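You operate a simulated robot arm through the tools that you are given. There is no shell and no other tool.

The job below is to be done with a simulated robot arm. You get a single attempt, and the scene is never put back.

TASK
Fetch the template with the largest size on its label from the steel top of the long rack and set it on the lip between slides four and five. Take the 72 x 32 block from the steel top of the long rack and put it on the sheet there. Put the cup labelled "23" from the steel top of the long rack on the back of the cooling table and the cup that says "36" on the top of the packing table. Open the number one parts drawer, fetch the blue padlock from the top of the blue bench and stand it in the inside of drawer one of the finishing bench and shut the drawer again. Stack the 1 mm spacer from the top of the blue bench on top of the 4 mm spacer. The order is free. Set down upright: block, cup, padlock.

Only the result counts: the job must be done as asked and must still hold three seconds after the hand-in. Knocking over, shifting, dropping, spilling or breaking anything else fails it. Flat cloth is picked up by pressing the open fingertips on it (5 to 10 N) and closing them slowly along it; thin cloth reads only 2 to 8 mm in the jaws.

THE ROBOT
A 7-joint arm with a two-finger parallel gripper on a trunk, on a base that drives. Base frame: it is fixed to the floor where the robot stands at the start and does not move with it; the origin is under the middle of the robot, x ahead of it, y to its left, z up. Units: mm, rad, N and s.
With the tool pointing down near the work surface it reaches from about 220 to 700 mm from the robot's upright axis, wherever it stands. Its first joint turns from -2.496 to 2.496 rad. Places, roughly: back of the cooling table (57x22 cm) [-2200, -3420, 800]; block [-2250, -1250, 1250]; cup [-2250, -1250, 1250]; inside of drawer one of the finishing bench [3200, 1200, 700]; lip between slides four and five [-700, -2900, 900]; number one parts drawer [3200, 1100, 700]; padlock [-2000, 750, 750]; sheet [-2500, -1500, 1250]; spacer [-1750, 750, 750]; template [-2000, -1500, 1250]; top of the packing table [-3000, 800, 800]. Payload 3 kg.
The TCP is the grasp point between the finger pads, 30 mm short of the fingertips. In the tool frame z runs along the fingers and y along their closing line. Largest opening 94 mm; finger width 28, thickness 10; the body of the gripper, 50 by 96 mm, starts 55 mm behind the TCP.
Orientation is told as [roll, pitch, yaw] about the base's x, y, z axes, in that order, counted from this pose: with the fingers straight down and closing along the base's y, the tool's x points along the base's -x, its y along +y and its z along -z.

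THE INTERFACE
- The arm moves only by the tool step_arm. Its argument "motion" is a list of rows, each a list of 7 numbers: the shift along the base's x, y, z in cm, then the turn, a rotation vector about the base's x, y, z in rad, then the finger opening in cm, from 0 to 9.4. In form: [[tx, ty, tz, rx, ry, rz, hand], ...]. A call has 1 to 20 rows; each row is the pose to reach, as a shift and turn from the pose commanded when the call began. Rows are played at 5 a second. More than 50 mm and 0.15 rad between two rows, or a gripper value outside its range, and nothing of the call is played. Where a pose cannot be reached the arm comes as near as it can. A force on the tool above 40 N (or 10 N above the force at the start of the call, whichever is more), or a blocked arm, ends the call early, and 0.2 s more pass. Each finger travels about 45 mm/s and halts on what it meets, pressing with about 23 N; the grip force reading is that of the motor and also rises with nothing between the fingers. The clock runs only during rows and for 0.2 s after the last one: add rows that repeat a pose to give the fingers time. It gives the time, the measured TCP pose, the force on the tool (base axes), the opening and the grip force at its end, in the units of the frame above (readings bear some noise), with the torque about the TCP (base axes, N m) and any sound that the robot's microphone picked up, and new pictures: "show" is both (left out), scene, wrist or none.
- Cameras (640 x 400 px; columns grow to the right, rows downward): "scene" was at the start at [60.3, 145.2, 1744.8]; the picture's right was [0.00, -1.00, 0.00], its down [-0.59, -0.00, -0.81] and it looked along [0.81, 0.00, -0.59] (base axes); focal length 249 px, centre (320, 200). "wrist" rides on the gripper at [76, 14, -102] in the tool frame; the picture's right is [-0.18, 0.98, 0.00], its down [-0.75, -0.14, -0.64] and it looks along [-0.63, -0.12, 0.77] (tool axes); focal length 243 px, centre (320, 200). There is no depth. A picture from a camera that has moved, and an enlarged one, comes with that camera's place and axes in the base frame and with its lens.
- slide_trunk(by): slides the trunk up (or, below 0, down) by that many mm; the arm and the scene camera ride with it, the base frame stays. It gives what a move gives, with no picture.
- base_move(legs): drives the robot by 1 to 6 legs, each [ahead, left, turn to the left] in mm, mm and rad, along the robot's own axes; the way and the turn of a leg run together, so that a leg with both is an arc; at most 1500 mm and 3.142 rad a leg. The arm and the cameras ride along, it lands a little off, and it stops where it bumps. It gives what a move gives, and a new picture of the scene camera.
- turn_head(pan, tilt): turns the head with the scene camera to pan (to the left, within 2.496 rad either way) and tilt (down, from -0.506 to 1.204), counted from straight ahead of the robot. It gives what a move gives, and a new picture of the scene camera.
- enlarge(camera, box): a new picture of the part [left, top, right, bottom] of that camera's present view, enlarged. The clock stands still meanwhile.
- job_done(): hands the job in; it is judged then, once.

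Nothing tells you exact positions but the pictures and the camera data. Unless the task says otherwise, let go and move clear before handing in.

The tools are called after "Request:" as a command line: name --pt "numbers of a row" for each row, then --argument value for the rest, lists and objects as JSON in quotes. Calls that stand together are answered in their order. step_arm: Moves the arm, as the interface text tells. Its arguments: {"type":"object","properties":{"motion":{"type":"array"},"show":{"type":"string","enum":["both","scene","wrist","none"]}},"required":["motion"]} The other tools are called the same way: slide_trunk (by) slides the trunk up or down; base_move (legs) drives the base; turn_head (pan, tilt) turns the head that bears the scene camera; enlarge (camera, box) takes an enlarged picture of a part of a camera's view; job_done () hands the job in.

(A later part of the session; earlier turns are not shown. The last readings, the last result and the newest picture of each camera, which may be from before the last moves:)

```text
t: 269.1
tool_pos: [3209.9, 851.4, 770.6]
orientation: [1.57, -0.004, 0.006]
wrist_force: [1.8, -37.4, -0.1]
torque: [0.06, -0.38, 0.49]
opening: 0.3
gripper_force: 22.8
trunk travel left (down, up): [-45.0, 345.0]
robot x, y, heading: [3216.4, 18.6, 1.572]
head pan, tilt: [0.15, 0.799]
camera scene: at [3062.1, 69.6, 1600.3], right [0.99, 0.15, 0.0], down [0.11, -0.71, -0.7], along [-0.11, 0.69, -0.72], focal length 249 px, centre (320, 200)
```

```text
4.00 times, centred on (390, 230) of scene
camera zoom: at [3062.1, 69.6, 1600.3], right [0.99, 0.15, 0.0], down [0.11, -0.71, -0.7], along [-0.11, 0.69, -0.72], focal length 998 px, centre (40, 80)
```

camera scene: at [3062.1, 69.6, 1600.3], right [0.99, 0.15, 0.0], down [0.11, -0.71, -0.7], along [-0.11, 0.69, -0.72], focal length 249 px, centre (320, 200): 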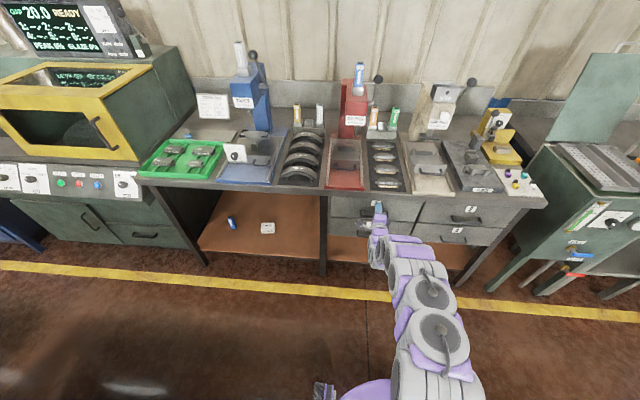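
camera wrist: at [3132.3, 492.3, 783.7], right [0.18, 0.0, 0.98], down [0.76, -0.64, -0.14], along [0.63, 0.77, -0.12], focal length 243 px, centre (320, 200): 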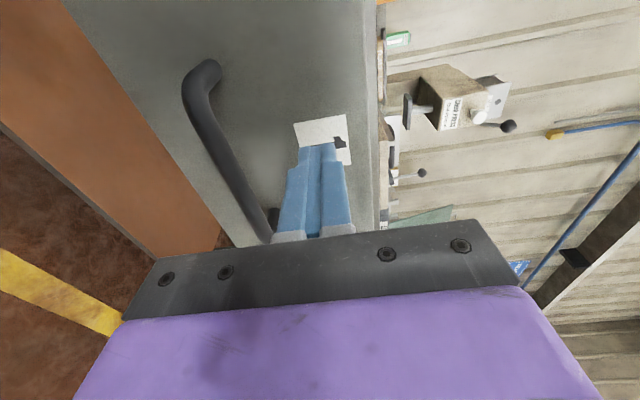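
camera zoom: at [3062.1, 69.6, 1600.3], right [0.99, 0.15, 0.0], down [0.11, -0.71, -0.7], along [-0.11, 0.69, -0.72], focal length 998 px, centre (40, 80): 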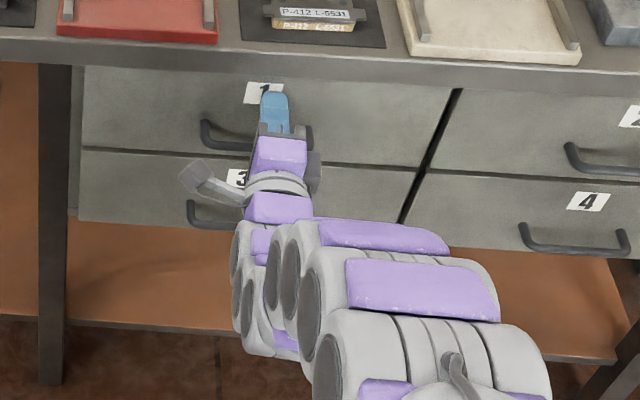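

Drawer one is shut, flush with its neighbour. I'll withdraw the arm, back off and stand the tool up again.

Request:
step_arm --pt "0 -2 0 0 0 0 0" --pt "0 -6 0 0 0 0 0" --pt "0 -11 0 0 0 0 0" --pt "0 -16 0 0 0 0 0" --pt "0 -21 0 0 0 0 0" --pt "0 -25 0 0 0 0 0" --show "none"

Request:
base_move --legs '[[-180, 0, 0]]'

Request:
step_arm --pt "0 -0.5 3 0 0 0 3" --pt "0 -1 6 -0.131 0 0 4" --pt "0 -2 9 -0.262 0 0 5" --pt "0 -3 12 -0.393 0 0 6" --pt "0 -4 15 -0.524 0 0 6" --pt "0 -5 18 -0.655 0 0 6" --pt "0 -6 20 -0.785 0 0 6" --pt "0 -7 22 -0.916 0 0 6" --pt "0 -8 24 -1.047 0 0 6" --pt "0 -9.5 26 -1.178 0 0 6" --pt "0 -11 27 -1.309 0 0 6" --pt "0 -13 27 -1.44 0 0 6" --pt "0 -16 27 -1.57 0 0 6" --pt "0 -20 27 -1.57 0 0 6" --show "scene"

```text
t: 270.5
tool_pos: [3207.4, 603.8, 772.5]
orientation: [1.573, -0.004, 0.005]
wrist_force: [-0.9, 0.9, -0.2]
torque: [-0.01, -0.01, -0.01]
opening: 0.0
gripper_force: 22.7
trunk travel left (down, up): [-45.0, 345.0]
robot x, y, heading: [3214.2, 20.2, 1.571]
head pan, tilt: [0.15, 0.799]
```

```text
t: 272.0
tool_pos: [3206.5, 424.9, 771.5]
orientation: [1.571, -0.004, 0.006]
wrist_force: [-0.1, 0.3, 0.5]
torque: [-0.03, -0.03, 0.01]
opening: 0.0
gripper_force: 23.0
trunk travel left (down, up): [-45.0, 345.0]
robot x, y, heading: [3216.2, -162.7, 1.577]
head pan, tilt: [0.15, 0.799]
camera scene: at [3062.6, -107.3, 1600.2], right [0.99, 0.15, 0.0], down [0.11, -0.71, -0.7], along [-0.11, 0.69, -0.72], focal length 249 px, centre (320, 200)
```

scene: 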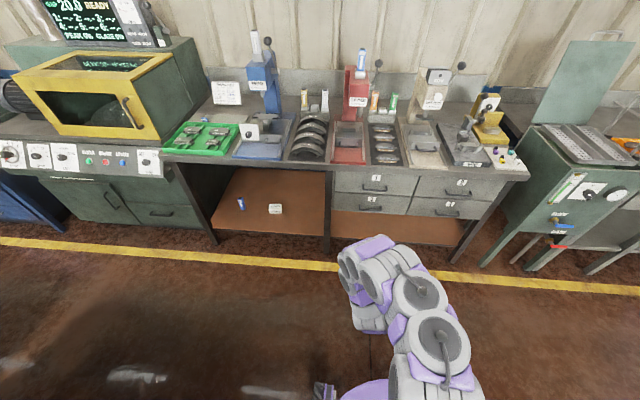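

```text
t: 275.0
tool_pos: [3204.8, 221.8, 1043.1]
orientation: [0.003, 0.005, 0.005]
wrist_force: [0.8, 0.5, 0.0]
torque: [-0.02, -0.01, 0.0]
opening: 60.1
gripper_force: 0.0
out of reach, approached as far as the arm can: row 3, 4, 5, 6, 7
trunk travel left (down, up): [-45.0, 345.0]
robot x, y, heading: [3218.0, -160.9, 1.574]
head pan, tilt: [0.15, 0.799]
camera scene: at [3061.8, -110.3, 1600.2], right [0.99, 0.15, 0.0], down [0.11, -0.71, -0.7], along [-0.11, 0.69, -0.72], focal length 249 px, centre (320, 200)
```

scene: 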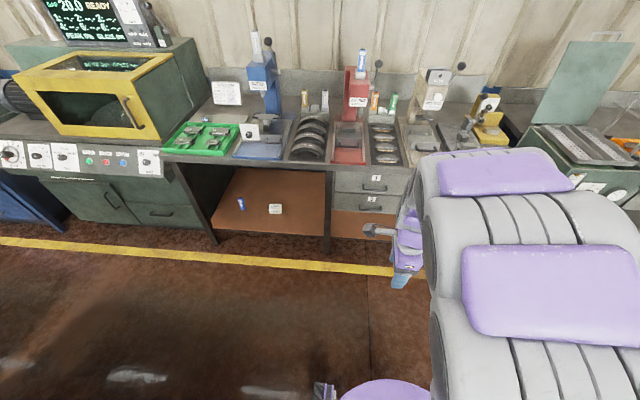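

The drawer is closed and the arm is up. Next, back to the long rack: driving sideways down the aisle in two parts.

Request:
base_move --legs '[[0, 1500, 0], [0, 1300, 0]]'

```text
t: 288.5
tool_pos: [427.5, 229.6, 1043.9]
orientation: [0.001, 0.007, 0.009]
wrist_force: [0.1, 0.6, 0.6]
torque: [0.0, -0.01, 0.03]
opening: 59.8
gripper_force: 0.0
trunk travel left (down, up): [-45.0, 345.0]
robot x, y, heading: [439.5, -156.9, 1.58]
head pan, tilt: [0.15, 0.799]
camera scene: at [286.6, -103.9, 1600.3], right [0.99, 0.16, 0.0], down [0.12, -0.71, -0.7], along [-0.11, 0.69, -0.72], focal length 249 px, centre (320, 200)
```

scene: 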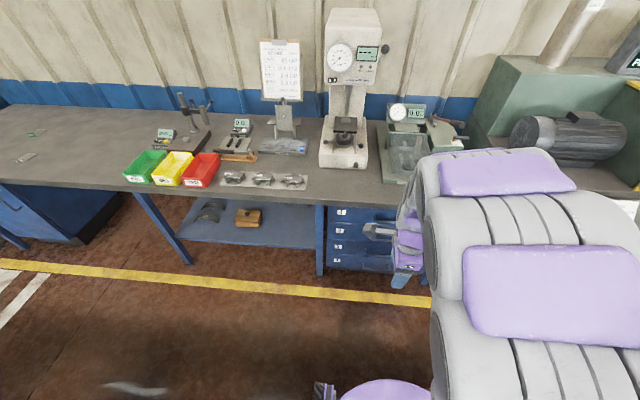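

Continuing, then turning about to face the rack and raising the trunk.

Request:
base_move --legs '[[0, 1500, 0], [0, 1190, 0], [0, 0, 3.132]]'

Request:
slide_trunk --by 330

Request:
turn_head --pan 0.0 --tilt 0.7

```text
t: 308.6
tool_pos: [-2220.3, -610.3, 1043.8]
orientation: [0.004, 0.007, 3.121]
wrist_force: [0.0, -0.5, 0.2]
torque: [0.01, -0.02, 0.0]
opening: 59.8
gripper_force: 0.1
trunk travel left (down, up): [-45.0, 345.0]
robot x, y, heading: [-2223.0, -223.7, -1.586]
head pan, tilt: [0.15, 0.799]
camera scene: at [-2071.4, -277.7, 1600.2], right [-0.99, -0.13, 0.0], down [-0.09, 0.71, -0.7], along [0.09, -0.69, -0.72], focal length 249 px, centre (320, 200)
```

scene: 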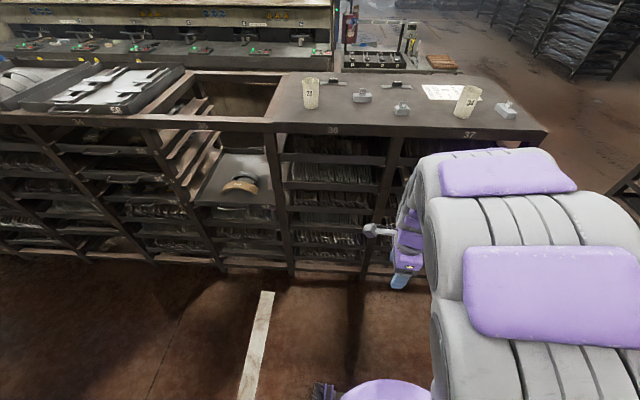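

```text
t: 311.9
tool_pos: [-2219.8, -609.3, 1373.3]
orientation: [0.004, 0.007, 3.121]
wrist_force: [-0.4, 0.3, 0.2]
torque: [-0.03, -0.02, -0.02]
opening: 60.0
gripper_force: 0.0
trunk travel left (down, up): [-375.0, 15.0]
robot x, y, heading: [-2220.2, -225.0, -1.587]
head pan, tilt: [0.15, 0.799]
```

```text
t: 312.6
tool_pos: [-2220.1, -609.6, 1373.6]
orientation: [0.004, 0.006, 3.119]
wrist_force: [0.5, -1.3, 0.5]
torque: [0.0, -0.01, 0.02]
opening: 60.1
gripper_force: 0.1
trunk travel left (down, up): [-375.0, 15.0]
robot x, y, heading: [-2228.7, -226.9, -1.592]
head pan, tilt: [0.0, 0.7]
camera scene: at [-2083.3, -283.1, 1938.4], right [-1.0, 0.02, 0.0], down [0.01, 0.65, -0.76], along [-0.02, -0.76, -0.65], focal length 249 px, centre (320, 200)
```

scene: 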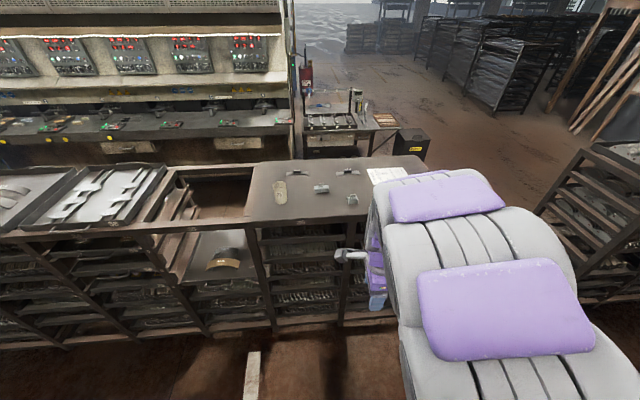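

Facing the rack again with the trunk up. I'll move closer and look at the block from above.

Request:
base_move --legs '[[500, 0, 0.018]]'

Request:
turn_head --pan -0.2 --tilt 0.9

Request:
step_arm --pt "2 -3 -1 0 0 0.02 6" --pt "4 -6 -2 0 0 0.02 6" --pt "6 -9 -3 0 0 0.02 6" --pt "8 -12 -4 0 0 0.02 6" --pt "10 -14 -5 0 0 0.02 6" --pt "10 -14 -5 0 0 0.02 6" --show "both"

```text
t: 315.5
tool_pos: [-2215.0, -1110.0, 1372.9]
orientation: [0.003, 0.007, -3.137]
wrist_force: [-0.3, 0.1, -0.6]
torque: [0.02, -0.01, -0.01]
opening: 59.9
gripper_force: 0.1
trunk travel left (down, up): [-375.0, 15.0]
robot x, y, heading: [-2229.2, -725.8, -1.565]
head pan, tilt: [0.0, 0.7]
camera scene: at [-2085.3, -780.5, 1938.4], right [-1.0, -0.01, 0.0], down [0.0, 0.65, -0.76], along [0.0, -0.76, -0.65], focal length 249 px, centre (320, 200)
```

scene: 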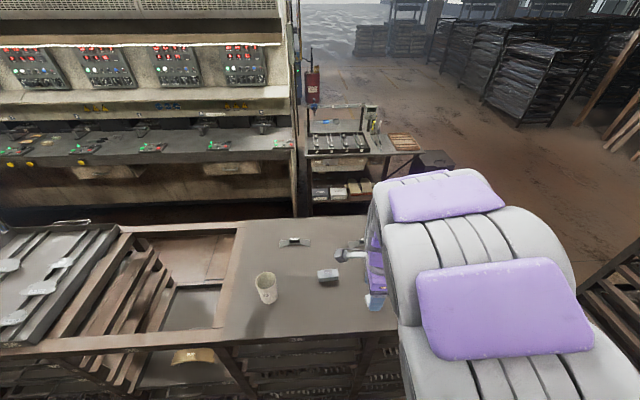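

```text
t: 316.3
tool_pos: [-2214.8, -1108.8, 1373.5]
orientation: [0.003, 0.009, -3.137]
wrist_force: [0.1, -1.1, 0.1]
torque: [0.0, 0.01, 0.0]
opening: 60.0
gripper_force: 0.0
trunk travel left (down, up): [-375.0, 15.0]
robot x, y, heading: [-2224.5, -721.9, -1.566]
head pan, tilt: [-0.201, 0.901]
camera scene: at [-2100.5, -769.2, 1922.3], right [-0.98, 0.19, 0.0], down [0.15, 0.77, -0.62], along [-0.12, -0.61, -0.78], focal length 249 px, centre (320, 200)
```

scene: 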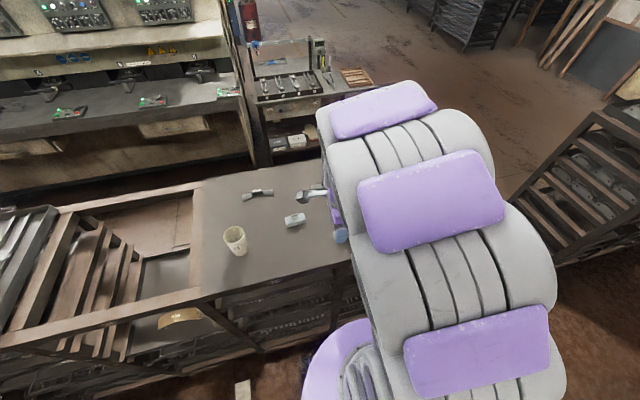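

```text
t: 317.7
tool_pos: [-2113.5, -1247.9, 1325.6]
orientation: [0.003, 0.007, -3.117]
wrist_force: [-0.4, 0.6, 0.3]
torque: [-0.01, -0.01, -0.01]
opening: 59.9
gripper_force: 0.0
trunk travel left (down, up): [-375.0, 15.0]
robot x, y, heading: [-2226.2, -729.2, -1.566]
head pan, tilt: [-0.201, 0.901]
camera scene: at [-2099.2, -770.3, 1922.2], right [-0.98, 0.19, 0.0], down [0.15, 0.77, -0.62], along [-0.12, -0.61, -0.78], focal length 249 px, centre (320, 200)
camera wrist: at [-2037.6, -1261.0, 1426.8], right [-0.16, -0.99, 0.0], down [-0.76, 0.13, 0.64], along [-0.63, 0.1, -0.77], focal length 243 px, centre (320, 200)
```

scene: 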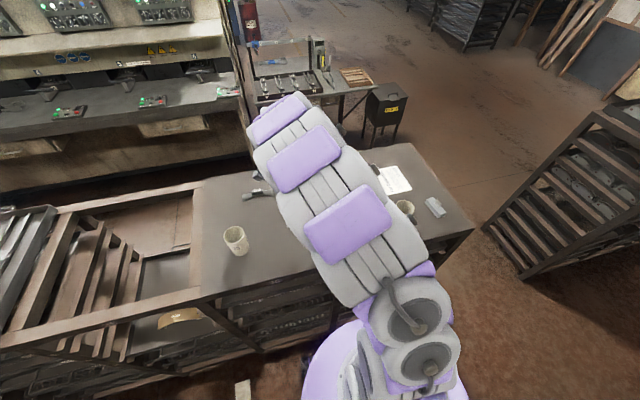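
wrist: 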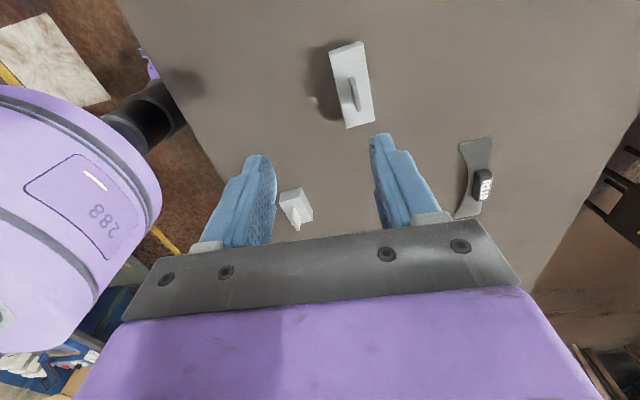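

The wrist camera sees the 72 x 32 block and the R110 template. Enlarging the block.

Request:
enlarge --camera "wrist" --box '[280, 25, 440, 125]'

Request:
enlarge --camera "wrist" --box '[430, 120, 558, 200]'

```text
4.00 times, centred on (360, 75) of wrist
camera zoom: at [-2037.6, -1261.0, 1426.8], right [-0.16, -0.99, 0.0], down [-0.76, 0.13, 0.64], along [-0.63, 0.1, -0.77], focal length 970 px, centre (160, 700)
```

zoom: 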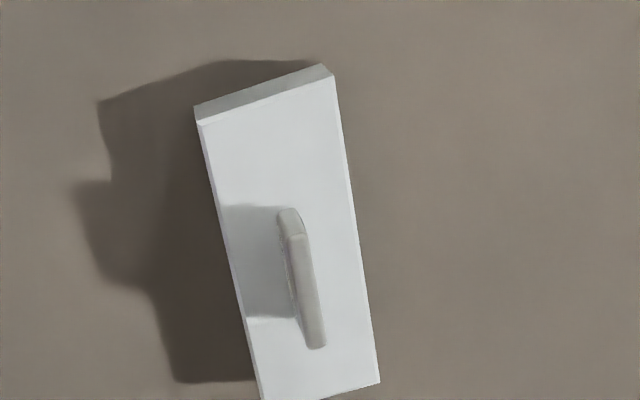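

```text
5.00 times, centred on (494, 160) of wrist
camera zoom: at [-2037.6, -1261.0, 1426.8], right [-0.16, -0.99, 0.0], down [-0.76, 0.13, 0.64], along [-0.63, 0.1, -0.77], focal length 1213 px, centre (-550, 400)
```

zoom: 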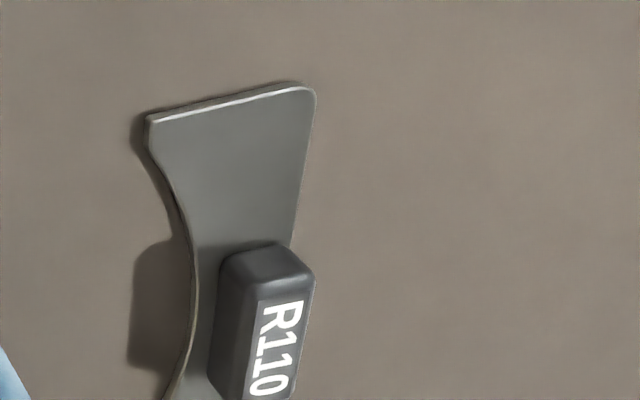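

The block sits at about (-2112, -1283), turned +0.12 rad. I'll align above it and lower partway.

Request:
step_arm --pt "0.1 -1.8 -2 0 -0.004 0.05 6" --pt "0.1 -3.5 -4 0 -0.007 0.1 6" --pt "0.1 -3.5 -7 0 -0.007 0.1 6" --pt "0.1 -3.5 -8.5 0 -0.007 0.1 6" --pt "0.1 -3.5 -8.5 0 -0.007 0.1 6" --show "wrist"

Request:
enlarge --camera "wrist" --box '[240, 70, 432, 190]'

```text
t: 318.9
tool_pos: [-2113.8, -1285.1, 1237.8]
orientation: [0.004, 0.014, -3.016]
wrist_force: [0.0, -0.1, 0.5]
torque: [0.01, -0.01, 0.0]
opening: 59.8
gripper_force: 0.1
trunk travel left (down, up): [-375.0, 15.0]
robot x, y, heading: [-2227.2, -730.2, -1.561]
head pan, tilt: [-0.201, 0.901]
camera wrist: at [-2037.9, -1290.9, 1341.0], right [-0.06, -1.0, 0.0], down [-0.77, 0.05, 0.63], along [-0.63, 0.04, -0.78], focal length 243 px, centre (320, 200)
```

wrist: 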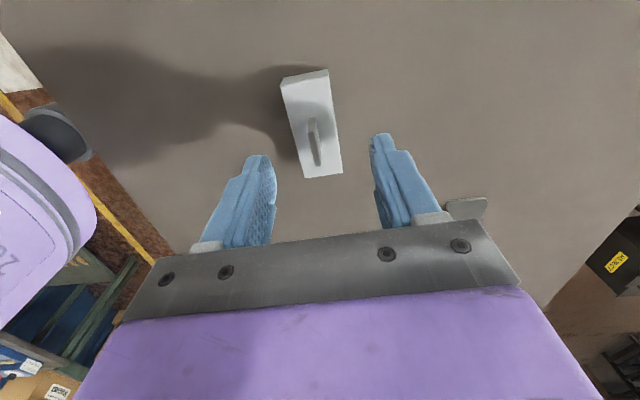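

```text
3.33 times, centred on (336, 130) of wrist
camera zoom: at [-2037.9, -1290.9, 1341.0], right [-0.06, -1.0, 0.0], down [-0.77, 0.05, 0.63], along [-0.63, 0.04, -0.78], focal length 809 px, centre (267, 433)
```

zoom: 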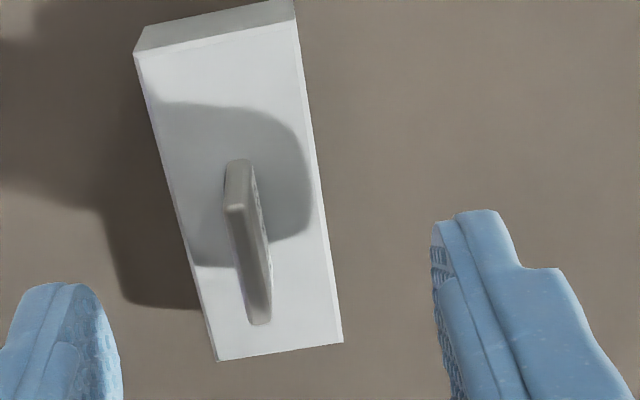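

Centre refined to (-2112, -1283), top at z≈1171. Levelling the tool, shifting slightly, and descending to grip.

Request:
step_arm --pt "0.14 0.23 -2 0.003 0.014 0 6" --pt "0.14 0.23 -4 0.003 0.014 0 6" --pt "0.14 0.23 -5.5 0.003 0.014 0 6" --pt "0.14 0.23 -6.4 0.003 0.014 0 6" --pt "0.14 0.23 -6.4 0.003 0.014 0 5" --pt "0.14 0.23 -6.4 0.003 0.014 0 4" --pt "0.14 0.23 -6.4 0.003 0.014 0 3" --pt "0.14 0.23 -6.4 0.003 0.014 0 2.2" --pt "0.14 0.23 -6.4 0.003 0.014 0 2.2" --pt "0.14 0.23 -6.4 0.003 0.014 0 2.2" --show "wrist"

```text
t: 319.8
tool_pos: [-2111.6, -1285.4, 1187.2]
orientation: [0.012, 0.002, -3.016]
wrist_force: [0.4, 6.8, 20.9]
torque: [1.07, 0.29, -0.05]
opening: 64.1
gripper_force: 3.4
trunk travel left (down, up): [-375.0, 15.0]
robot x, y, heading: [-2224.3, -724.4, -1.561]
head pan, tilt: [-0.201, 0.901]
stopped in row 4: the force on the tool passed its limit at 48 N (the readings are from after the stop); the commanded pose is now the measured one
camera wrist: at [-2035.0, -1288.8, 1288.1], right [-0.06, -1.0, 0.01], down [-0.77, 0.05, 0.64], along [-0.64, 0.03, -0.77], focal length 243 px, centre (320, 200)
```

wrist: 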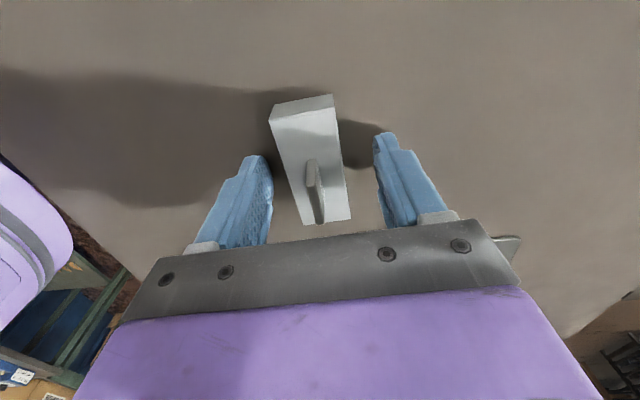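

The front fingertip touched the steel top: so it lies at z≈1150 and the block is only ~22 mm tall. I'll level, set the tips about 3 mm above the surface, and then close.

Request:
step_arm --pt "-0.05 0.25 0.2 0.012 0.002 0 6" --pt "-0.05 0.25 0 0.012 0.002 0 6" --pt "-0.05 0.25 -0.2 0.012 0.002 0 6" --pt "-0.05 0.25 -0.2 0.012 0.002 0 6" --show "wrist"

```text
t: 320.8
tool_pos: [-2112.2, -1283.8, 1185.7]
orientation: [0.005, 0.001, -3.017]
wrist_force: [-2.2, 3.9, 25.5]
torque: [0.98, 0.22, 0.06]
opening: 62.0
gripper_force: 1.6
trunk travel left (down, up): [-375.0, 15.0]
robot x, y, heading: [-2226.8, -726.3, -1.561]
head pan, tilt: [-0.201, 0.901]
stopped in row 4: the force on the tool passed its limit at 42 N (the readings are from after the stop); the commanded pose is now the measured one
camera wrist: at [-2035.0, -1289.0, 1287.8], right [-0.06, -1.0, 0.0], down [-0.77, 0.05, 0.64], along [-0.64, 0.04, -0.77], focal length 243 px, centre (320, 200)
```

wrist: 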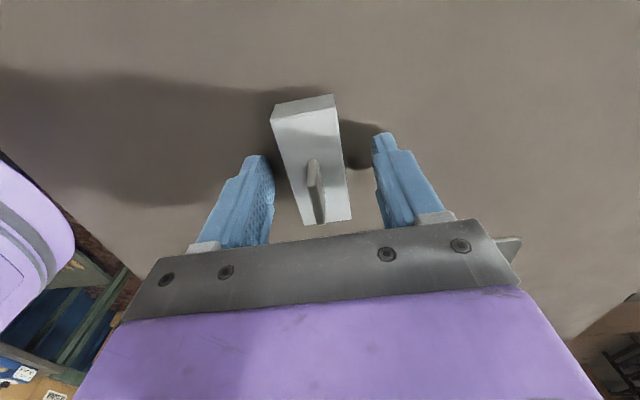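

Still touching at TCP 1186. I'll rise 3 mm and re-check the force.

Request:
step_arm --pt "0 0 0.3 0.005 0 0 6" --pt "0 0 0.3 0.005 0 0 6" --show "none"

```text
t: 321.4
tool_pos: [-2110.3, -1284.6, 1186.1]
orientation: [-0.006, 0.003, -3.019]
wrist_force: [-0.5, -0.7, -0.7]
torque: [-0.02, -0.03, 0.01]
opening: 59.9
gripper_force: 0.0
trunk travel left (down, up): [-375.0, 15.0]
robot x, y, heading: [-2227.0, -723.1, -1.567]
head pan, tilt: [-0.201, 0.901]
```

No force now, tips ~1–2 mm above the steel. Closing on the block.

Request:
step_arm --pt "0 0.1 0.05 -0.006 0 0 5.5" --pt "0 0.1 0.05 -0.006 0 0 4.8" --pt "0 0.1 0.05 -0.006 0 0 4.0" --pt "0 0.1 0.05 -0.006 0 0 3.4" --pt "0 0.1 0.05 -0.006 0 0 2.8" --pt "0 0.1 0.05 -0.006 0 0 2.2" --pt "0 0.1 0.05 -0.006 0 0 2.2" --show "wrist"

```text
t: 323.0
tool_pos: [-2109.8, -1282.4, 1186.1]
orientation: [0.003, -0.001, -3.018]
wrist_force: [-0.1, 0.2, 0.9]
torque: [0.0, -0.01, 0.0]
opening: 30.6
gripper_force: 23.1
trunk travel left (down, up): [-375.0, 15.0]
robot x, y, heading: [-2224.6, -725.4, -1.566]
head pan, tilt: [-0.201, 0.901]
camera wrist: at [-2033.8, -1288.2, 1288.8], right [-0.06, -1.0, 0.0], down [-0.77, 0.05, 0.64], along [-0.64, 0.04, -0.77], focal length 243 px, centre (320, 200)
```

wrist: 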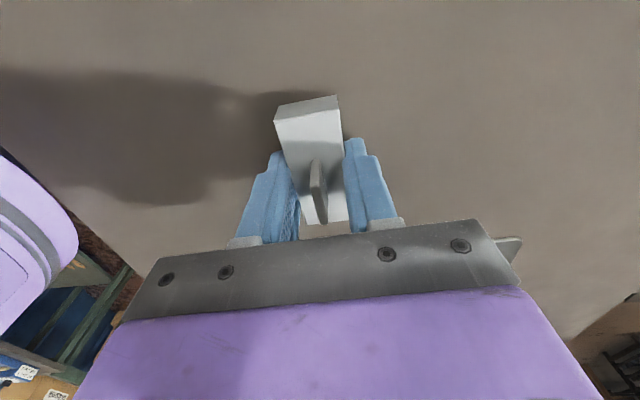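

The block is held at 31 mm; steel top is at z≈1154. I'll lift it well clear, then shift the base right so the sheet comes within reach.

Request:
step_arm --pt "0 0 2 0 0 0 2.2" --pt "0 0 5 0 0 0 2.2" --pt "0 0 9 0 0 0 2.2" --pt "0 0 13 0 0 0 2.2" --pt "0 2 16 0 0 0 2.2" --pt "0 5 18 0 0 0 2.2" --show "none"

Request:
base_move --legs '[[0, -230, 0], [30, 0, 0]]'

Request:
turn_head --pan 0.2 --tilt 0.95

Request:
step_arm --pt "0 0 0 0 0 0 2.2" --show "wrist"

```text
t: 324.4
tool_pos: [-2110.0, -1230.8, 1368.4]
orientation: [0.005, 0.0, -3.017]
wrist_force: [0.5, 0.3, -1.6]
torque: [0.0, -0.02, 0.0]
opening: 30.3
gripper_force: 23.4
trunk travel left (down, up): [-375.0, 15.0]
robot x, y, heading: [-2230.8, -725.3, -1.564]
head pan, tilt: [-0.201, 0.901]
```

```text
t: 326.6
tool_pos: [-2339.6, -1264.1, 1368.6]
orientation: [0.002, -0.001, -3.017]
wrist_force: [-0.5, -0.7, -1.5]
torque: [0.02, 0.0, 0.01]
opening: 30.4
gripper_force: 22.7
trunk travel left (down, up): [-375.0, 15.0]
robot x, y, heading: [-2455.9, -755.8, -1.561]
head pan, tilt: [-0.201, 0.901]
camera scene: at [-2329.9, -799.9, 1922.2], right [-0.98, 0.19, 0.0], down [0.15, 0.77, -0.62], along [-0.12, -0.61, -0.78], focal length 249 px, centre (320, 200)
```

scene: 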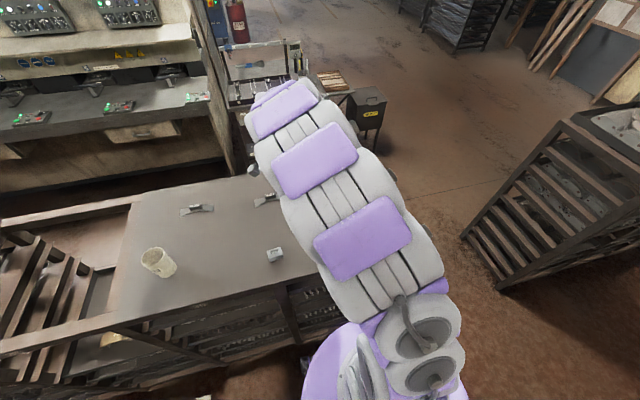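

```text
t: 327.4
tool_pos: [-2341.0, -1262.9, 1368.3]
orientation: [0.001, 0.0, -3.014]
wrist_force: [0.5, -0.2, -2.2]
torque: [-0.01, 0.03, -0.01]
opening: 30.4
gripper_force: 23.1
trunk travel left (down, up): [-375.0, 15.0]
robot x, y, heading: [-2459.8, -755.8, -1.566]
head pan, tilt: [0.201, 0.949]
camera scene: at [-2301.1, -798.7, 1918.5], right [-0.98, -0.21, 0.0], down [-0.17, 0.8, -0.58], along [0.12, -0.57, -0.81], focal length 249 px, centre (320, 200)
```

scene: 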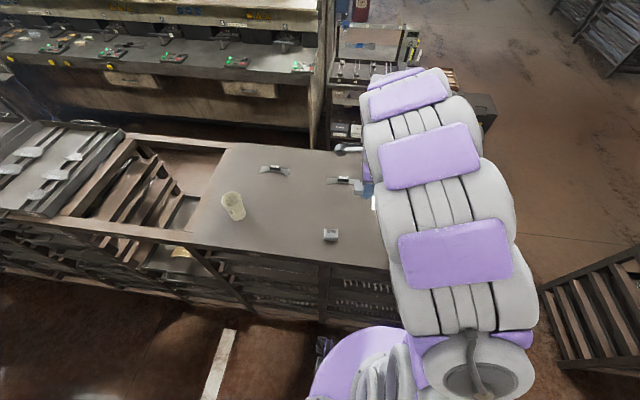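

```text
t: 327.9
tool_pos: [-2340.5, -1264.0, 1367.5]
orientation: [0.001, 0.001, -3.016]
wrist_force: [-0.6, 0.1, -2.2]
torque: [-0.02, 0.02, -0.01]
opening: 30.4
gripper_force: 23.2
trunk travel left (down, up): [-375.0, 15.0]
robot x, y, heading: [-2456.9, -754.9, -1.562]
head pan, tilt: [0.201, 0.949]
camera wrist: at [-2264.4, -1269.0, 1469.4], right [-0.06, -1.0, 0.0], down [-0.77, 0.05, 0.64], along [-0.64, 0.04, -0.77], focal length 243 px, centre (320, 200)
```

wrist: 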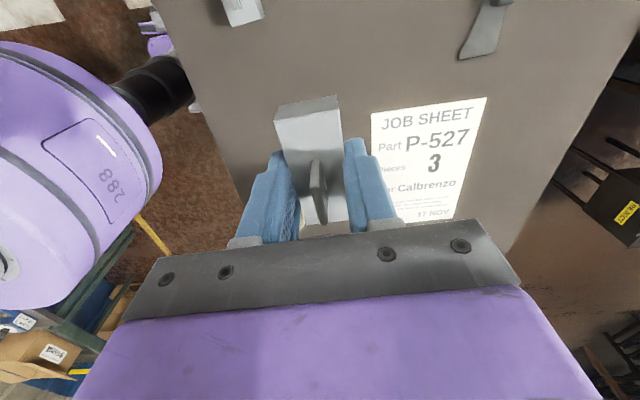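

The A5-like sheet spans corners (-2383,-1328) to (-2582,-1494), centre (-2483,-1411). I'll carry the block above its centre and descend partway.

Request:
step_arm --pt "-2.9 -3 0 0 0 0 2.2" --pt "-5.8 -6 0 0 0 0 2.2" --pt "-8.7 -9 0 0 0 0 2.2" --pt "-11.5 -12 0 0 0 0 2.2" --pt "-14.25 -14.7 0 0 0 0 2.2" --pt "-14.25 -14.7 -4 0 0 0 2.2" --pt "-14.25 -14.7 -8 0 0 0 2.2" --pt "-14.25 -14.7 -12 0 0 0 2.2" --pt "-14.25 -14.7 -14 0 0 0 2.2" --pt "-14.25 -14.7 -14 0 0 0 2.2" --show "both"

Request:
enlarge --camera "scene" --box '[320, 120, 480, 220]'

```text
t: 330.1
tool_pos: [-2485.3, -1411.0, 1226.0]
orientation: [0.001, 0.0, -3.013]
wrist_force: [-0.1, 0.1, -1.5]
torque: [-0.04, 0.0, 0.0]
opening: 30.4
gripper_force: 23.1
trunk travel left (down, up): [-375.0, 15.0]
robot x, y, heading: [-2456.8, -751.7, -1.565]
head pan, tilt: [0.201, 0.949]
camera scene: at [-2302.7, -801.4, 1918.6], right [-0.98, -0.21, 0.0], down [-0.17, 0.8, -0.58], along [0.12, -0.57, -0.81], focal length 249 px, centre (320, 200)
camera wrist: at [-2407.9, -1415.3, 1328.0], right [-0.06, -1.0, 0.0], down [-0.77, 0.05, 0.64], along [-0.64, 0.04, -0.77], focal length 243 px, centre (320, 200)
```

scene: 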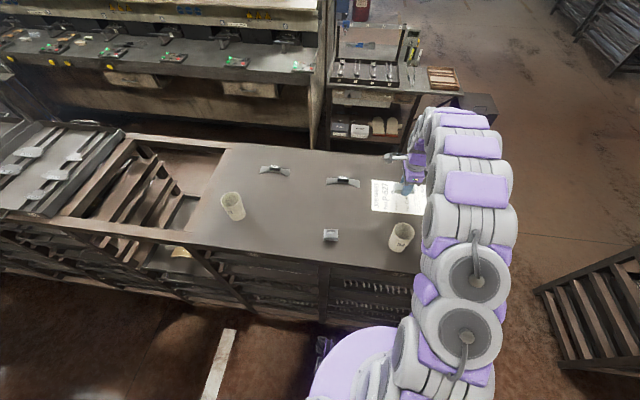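
wrist: 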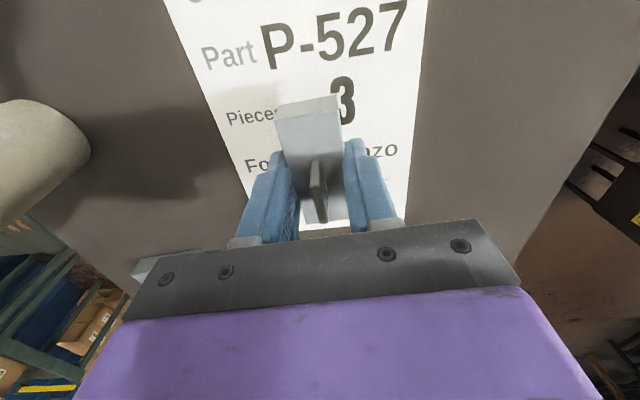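

```text
4.00 times, centred on (400, 170) of scene
camera zoom: at [-2302.7, -801.4, 1918.6], right [-0.98, -0.21, 0.0], down [-0.17, 0.8, -0.58], along [0.12, -0.57, -0.81], focal length 998 px, centre (0, 320)
```

zoom: 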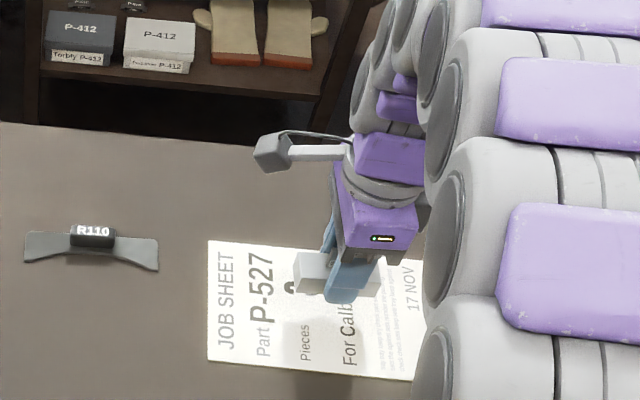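

Right over the sheet's middle. Lowering the block gently onto the paper.

Request:
step_arm --pt "0.1 0 -1 0 0 0 2.2" --pt "0.1 0 -2 0 0 0 2.2" --pt "0.1 0 -2.9 0 0 0 2.2" --pt "0.1 0 -3.3 0 0 0 2.2" --pt "0.1 0 -3.6 0 0 0 2.2" --pt "0.1 0 -3.6 0 0 0 2.2" --show "wrist"

```text
t: 331.4
tool_pos: [-2483.5, -1410.2, 1190.8]
orientation: [0.003, 0.002, -3.014]
wrist_force: [0.9, 0.1, -1.5]
torque: [0.02, 0.02, -0.01]
opening: 30.4
gripper_force: 23.2
trunk travel left (down, up): [-375.0, 15.0]
robot x, y, heading: [-2456.2, -755.7, -1.563]
head pan, tilt: [0.201, 0.949]
camera wrist: at [-2406.9, -1416.7, 1293.6], right [-0.06, -1.0, 0.0], down [-0.77, 0.05, 0.64], along [-0.64, 0.04, -0.77], focal length 243 px, centre (320, 200)
```

wrist: 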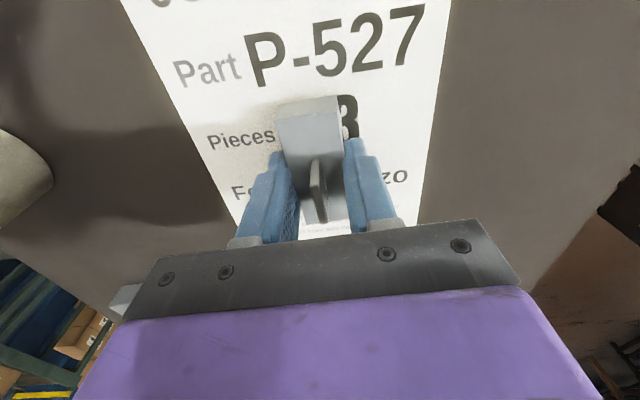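

Request:
step_arm --pt "0 0 -0.15 0 0 0 2.2" --pt "0 0 -0.3 0 0 0 2.2" --pt "0 0 -0.45 0 0 0 2.2" --pt "0 0 -0.45 0 0 0 2.2" --show "none"

```text
t: 332.4
tool_pos: [-2483.7, -1410.4, 1189.0]
orientation: [0.006, -0.001, -3.016]
wrist_force: [-0.9, -3.4, 19.0]
torque: [-0.05, 0.06, -0.03]
opening: 30.7
gripper_force: 22.3
trunk travel left (down, up): [-375.0, 15.0]
robot x, y, heading: [-2457.2, -755.5, -1.559]
head pan, tilt: [0.201, 0.949]
```

Contact on the sheet (19 N). Easing off and releasing.

Request:
step_arm --pt "0 0 0.2 0 0 0 2.2" --pt "0 0 0.2 0 0 0 3.2" --pt "0 0 0.2 0 0 0 4" --pt "0 0 0.2 0 0 0 5" --pt "0 0 0.2 0 0 0 5" --pt "0 0 1.5 0 0 0 5" --pt "0 0 4 0 0 0 5" --pt "0 0 8 0 0 0 5" --pt "0 0 12 0 0 0 5" --pt "0 0 16 0 0 0 5" --show "both"

Request:
enlarge --camera "wrist" --box '[200, 0, 480, 175]'

```text
t: 334.6
tool_pos: [-2483.4, -1409.5, 1347.4]
orientation: [0.003, 0.0, -3.014]
wrist_force: [-0.2, 0.6, -0.5]
torque: [-0.02, -0.02, -0.03]
opening: 49.7
gripper_force: 0.1
trunk travel left (down, up): [-375.0, 15.0]
robot x, y, heading: [-2457.4, -757.5, -1.559]
head pan, tilt: [0.201, 0.949]
camera scene: at [-2302.9, -799.2, 1918.7], right [-0.98, -0.21, 0.0], down [-0.17, 0.8, -0.58], along [0.12, -0.57, -0.81], focal length 249 px, centre (320, 200)
camera wrist: at [-2406.8, -1415.7, 1448.6], right [-0.06, -1.0, 0.0], down [-0.77, 0.05, 0.64], along [-0.64, 0.04, -0.77], focal length 243 px, centre (320, 200)
```

scene: 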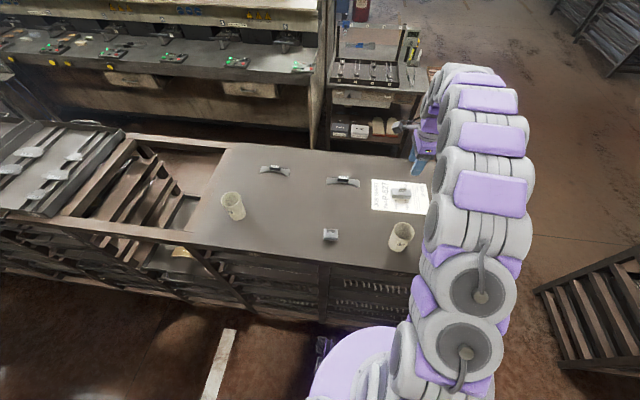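
wrist: 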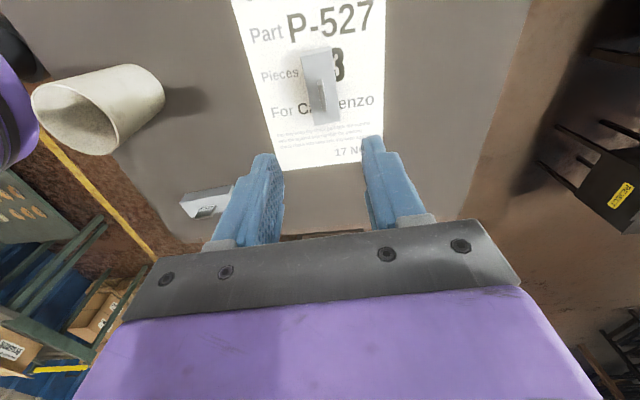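

```text
2.29 times, centred on (340, 88) of wrist
camera zoom: at [-2406.8, -1415.7, 1448.6], right [-0.06, -1.0, 0.0], down [-0.77, 0.05, 0.64], along [-0.64, 0.04, -0.77], focal length 555 px, centre (274, 457)
```

zoom: 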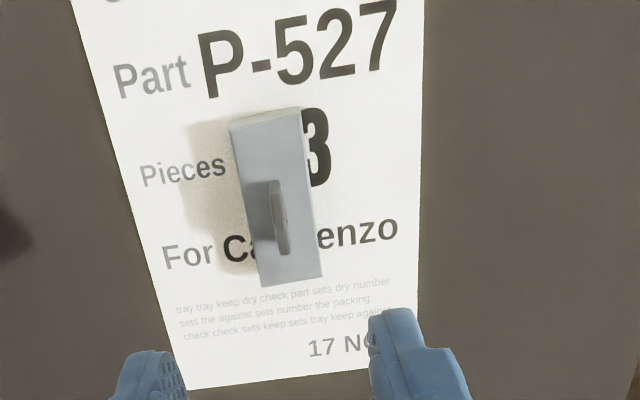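

The block stands squarely on the sheet. Now let me look over the rack at the cooling table and the machine's slides to plan the next placements.

Request:
turn_head --pan 0.1 --tilt 0.45

Request:
enlarge --camera "scene" --box '[280, 150, 520, 300]'

Request:
turn_head --pan 0.75 --tilt 0.45

Request:
enlarge --camera "scene" --box '[160, 110, 480, 310]'

```text
t: 335.6
tool_pos: [-2484.2, -1410.0, 1346.0]
orientation: [0.001, 0.002, -3.015]
wrist_force: [0.3, 0.0, -0.9]
torque: [0.04, -0.01, -0.02]
opening: 50.0
gripper_force: 0.2
trunk travel left (down, up): [-375.0, 15.0]
robot x, y, heading: [-2454.3, -756.5, -1.563]
head pan, tilt: [0.099, 0.45]
camera scene: at [-2308.2, -821.0, 1960.5], right [-0.99, -0.11, 0.0], down [-0.05, 0.44, -0.9], along [0.1, -0.89, -0.44], focal length 249 px, centre (320, 200)
```

scene: 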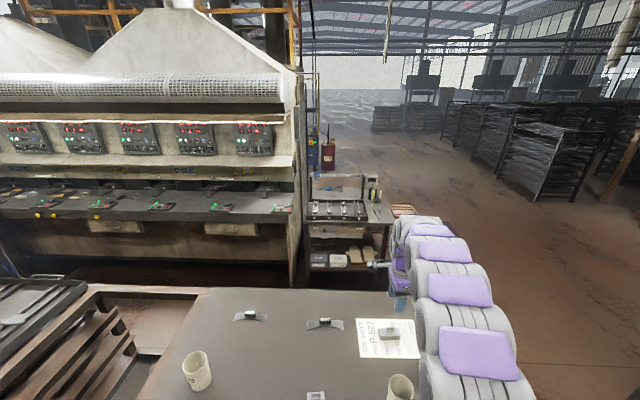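

```text
2.67 times, centred on (400, 225) of scene
camera zoom: at [-2308.2, -821.0, 1960.5], right [-0.99, -0.11, 0.0], down [-0.05, 0.44, -0.9], along [0.1, -0.89, -0.44], focal length 665 px, centre (107, 133)
```

zoom: 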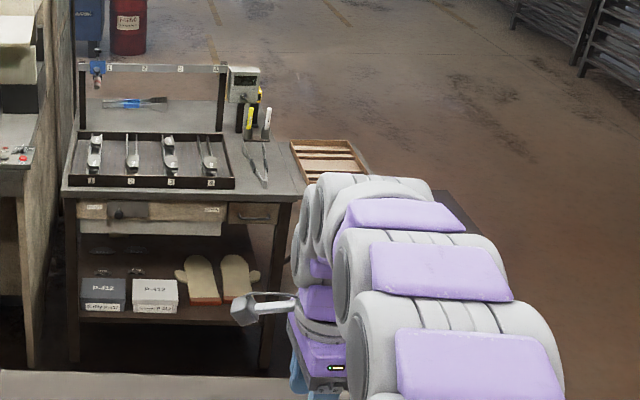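

```text
t: 336.6
tool_pos: [-2482.4, -1411.1, 1345.7]
orientation: [0.002, 0.003, -3.015]
wrist_force: [-0.1, 0.4, 0.1]
torque: [-0.01, -0.02, 0.0]
opening: 49.7
gripper_force: 0.0
trunk travel left (down, up): [-375.0, 15.0]
robot x, y, heading: [-2456.6, -753.9, -1.564]
head pan, tilt: [0.75, 0.45]
camera scene: at [-2254.8, -796.7, 1960.6], right [-0.73, -0.69, 0.0], down [-0.3, 0.32, -0.9], along [0.62, -0.65, -0.44], focal length 249 px, centre (320, 200)
```

scene: 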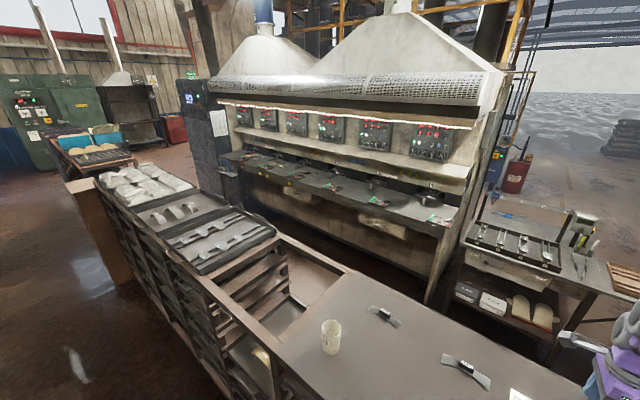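

```text
2.00 times, centred on (320, 210) of scene
camera zoom: at [-2254.8, -796.7, 1960.6], right [-0.73, -0.69, 0.0], down [-0.3, 0.32, -0.9], along [0.62, -0.65, -0.44], focal length 499 px, centre (320, 180)
```

zoom: 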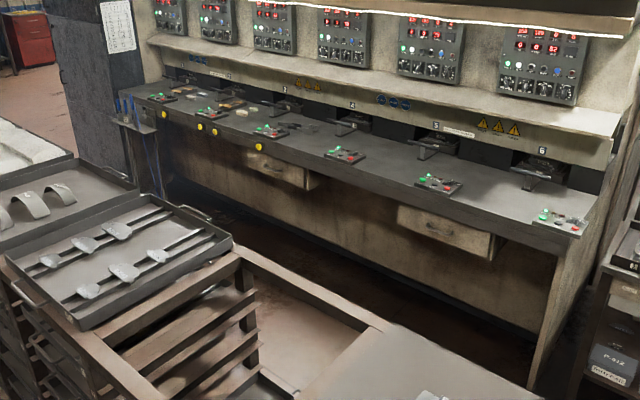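

The cooling table's rear strip (behind the black tray) is free between a brush and a small device, reachable from behind the table. First I'll fetch cup 23: shifting left along the rack with the arm raised.

Request:
step_arm --pt "0 4 1 0 0 0 7" --pt "0 8 2 0 0 0 8" --pt "0 12 2 0 0 0 9" --pt "0 16 2 0 0 0 9.4" --show "none"

Request:
base_move --legs '[[-60, 0, 0], [0, 500, 0]]'

Request:
turn_head --pan 0.0 --tilt 0.9

Request:
step_arm --pt "0 0 0 0 0 0 9.4" --show "wrist"

```text
t: 337.6
tool_pos: [-2484.3, -1247.1, 1367.4]
orientation: [0.004, 0.0, -3.016]
wrist_force: [-0.6, 0.0, 0.5]
torque: [-0.03, 0.01, -0.03]
opening: 94.1
gripper_force: 0.0
trunk travel left (down, up): [-375.0, 15.0]
robot x, y, heading: [-2457.6, -757.6, -1.564]
head pan, tilt: [0.75, 0.45]
```

```text
t: 341.1
tool_pos: [-1992.7, -1186.5, 1366.4]
orientation: [0.003, 0.014, -3.015]
wrist_force: [-0.1, 0.0, 0.0]
torque: [0.01, -0.03, -0.02]
opening: 94.0
gripper_force: 0.1
trunk travel left (down, up): [-375.0, 15.0]
robot x, y, heading: [-1955.5, -689.2, -1.556]
head pan, tilt: [0.75, 0.45]
camera scene: at [-1766.5, -730.0, 1962.4], right [-0.72, -0.69, -0.01], down [-0.29, 0.32, -0.9], along [0.63, -0.65, -0.43], focal length 249 px, centre (320, 200)
```

scene: 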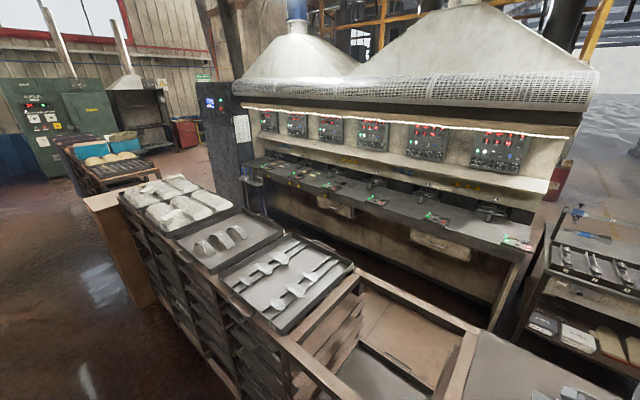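

```text
t: 342.2
tool_pos: [-1986.0, -1184.0, 1366.5]
orientation: [0.004, 0.007, -3.013]
wrist_force: [0.0, 0.7, 0.4]
torque: [0.0, 0.0, -0.01]
opening: 94.1
gripper_force: 0.0
trunk travel left (down, up): [-375.0, 15.0]
robot x, y, heading: [-1952.5, -694.5, -1.561]
head pan, tilt: [0.0, 0.901]
camera scene: at [-1822.5, -739.0, 1923.1], right [-1.0, -0.01, -0.01], down [-0.01, 0.78, -0.62], along [0.01, -0.62, -0.78], focal length 249 px, centre (320, 200)
```

scene: 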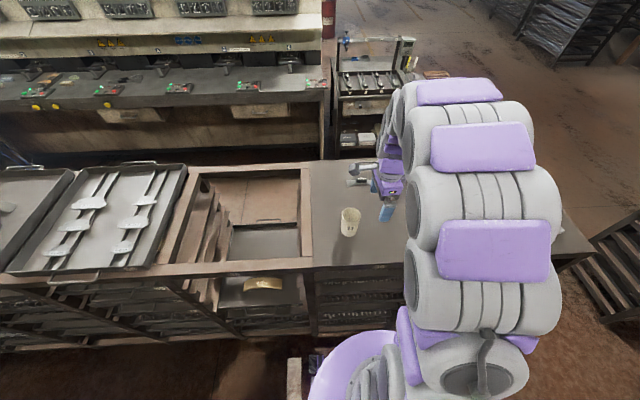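

```text
t: 342.6
tool_pos: [-1973.3, -1183.7, 1367.2]
orientation: [0.003, 0.0, -3.015]
wrist_force: [0.4, -0.4, -0.2]
torque: [0.0, 0.0, 0.0]
opening: 94.4
gripper_force: 0.1
trunk travel left (down, up): [-375.0, 15.0]
robot x, y, heading: [-1949.2, -695.2, -1.56]
head pan, tilt: [0.0, 0.901]
camera wrist: at [-1896.8, -1189.1, 1468.5], right [-0.06, -1.0, 0.0], down [-0.77, 0.05, 0.64], along [-0.64, 0.03, -0.77], focal length 243 px, centre (320, 200)
```

wrist: 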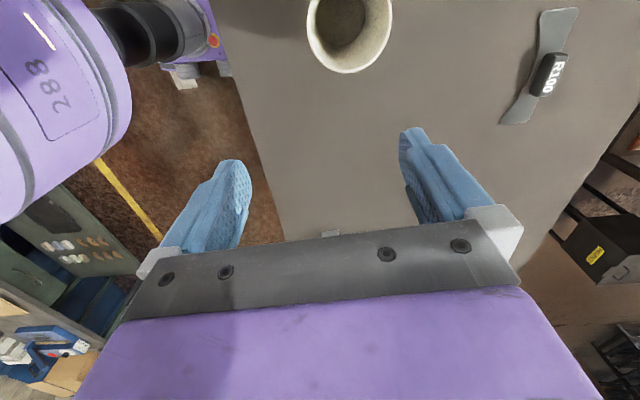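

Cup 23's rim centre is at about (-1912, -1209). Moving above it and lowering partway to verify.

Request:
step_arm --pt "3 -1.2 -2 0 0 0 9.4" --pt "6.1 -2.5 -4 0 0 0 9.4" --pt "6.1 -2.5 -7 0 0 0 9.4" --pt "6.1 -2.5 -7 0 0 0 9.4" --show "wrist"

Request:
enlarge --camera "wrist" --box '[240, 40, 432, 160]'

```text
t: 343.6
tool_pos: [-1923.9, -1208.1, 1297.6]
orientation: [0.005, 0.005, -3.015]
wrist_force: [-1.5, 0.1, 0.3]
torque: [-0.01, 0.01, 0.01]
opening: 94.0
gripper_force: 0.2
trunk travel left (down, up): [-375.0, 15.0]
robot x, y, heading: [-1954.5, -695.9, -1.558]
head pan, tilt: [0.0, 0.901]
camera wrist: at [-1847.6, -1213.7, 1400.2], right [-0.06, -1.0, 0.0], down [-0.77, 0.05, 0.64], along [-0.64, 0.04, -0.77], focal length 243 px, centre (320, 200)
```

wrist: 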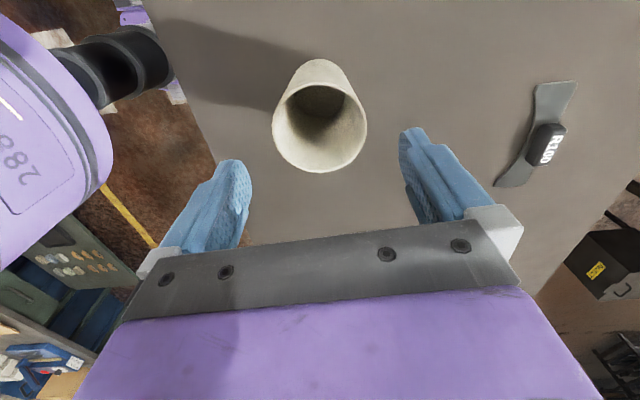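

```text
3.33 times, centred on (336, 100) of wrist
camera zoom: at [-1847.6, -1213.7, 1400.2], right [-0.06, -1.0, 0.0], down [-0.77, 0.05, 0.64], along [-0.64, 0.04, -0.77], focal length 809 px, centre (267, 533)
```

zoom: 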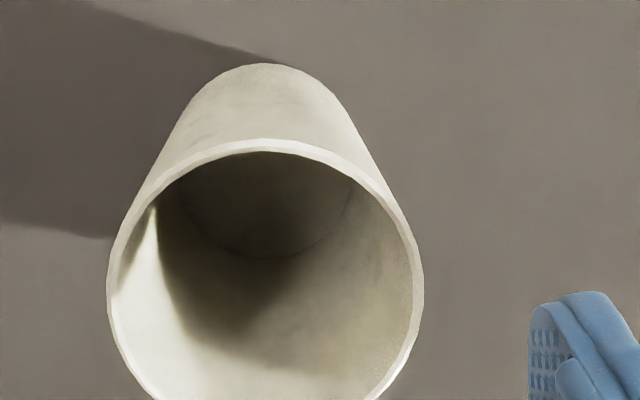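

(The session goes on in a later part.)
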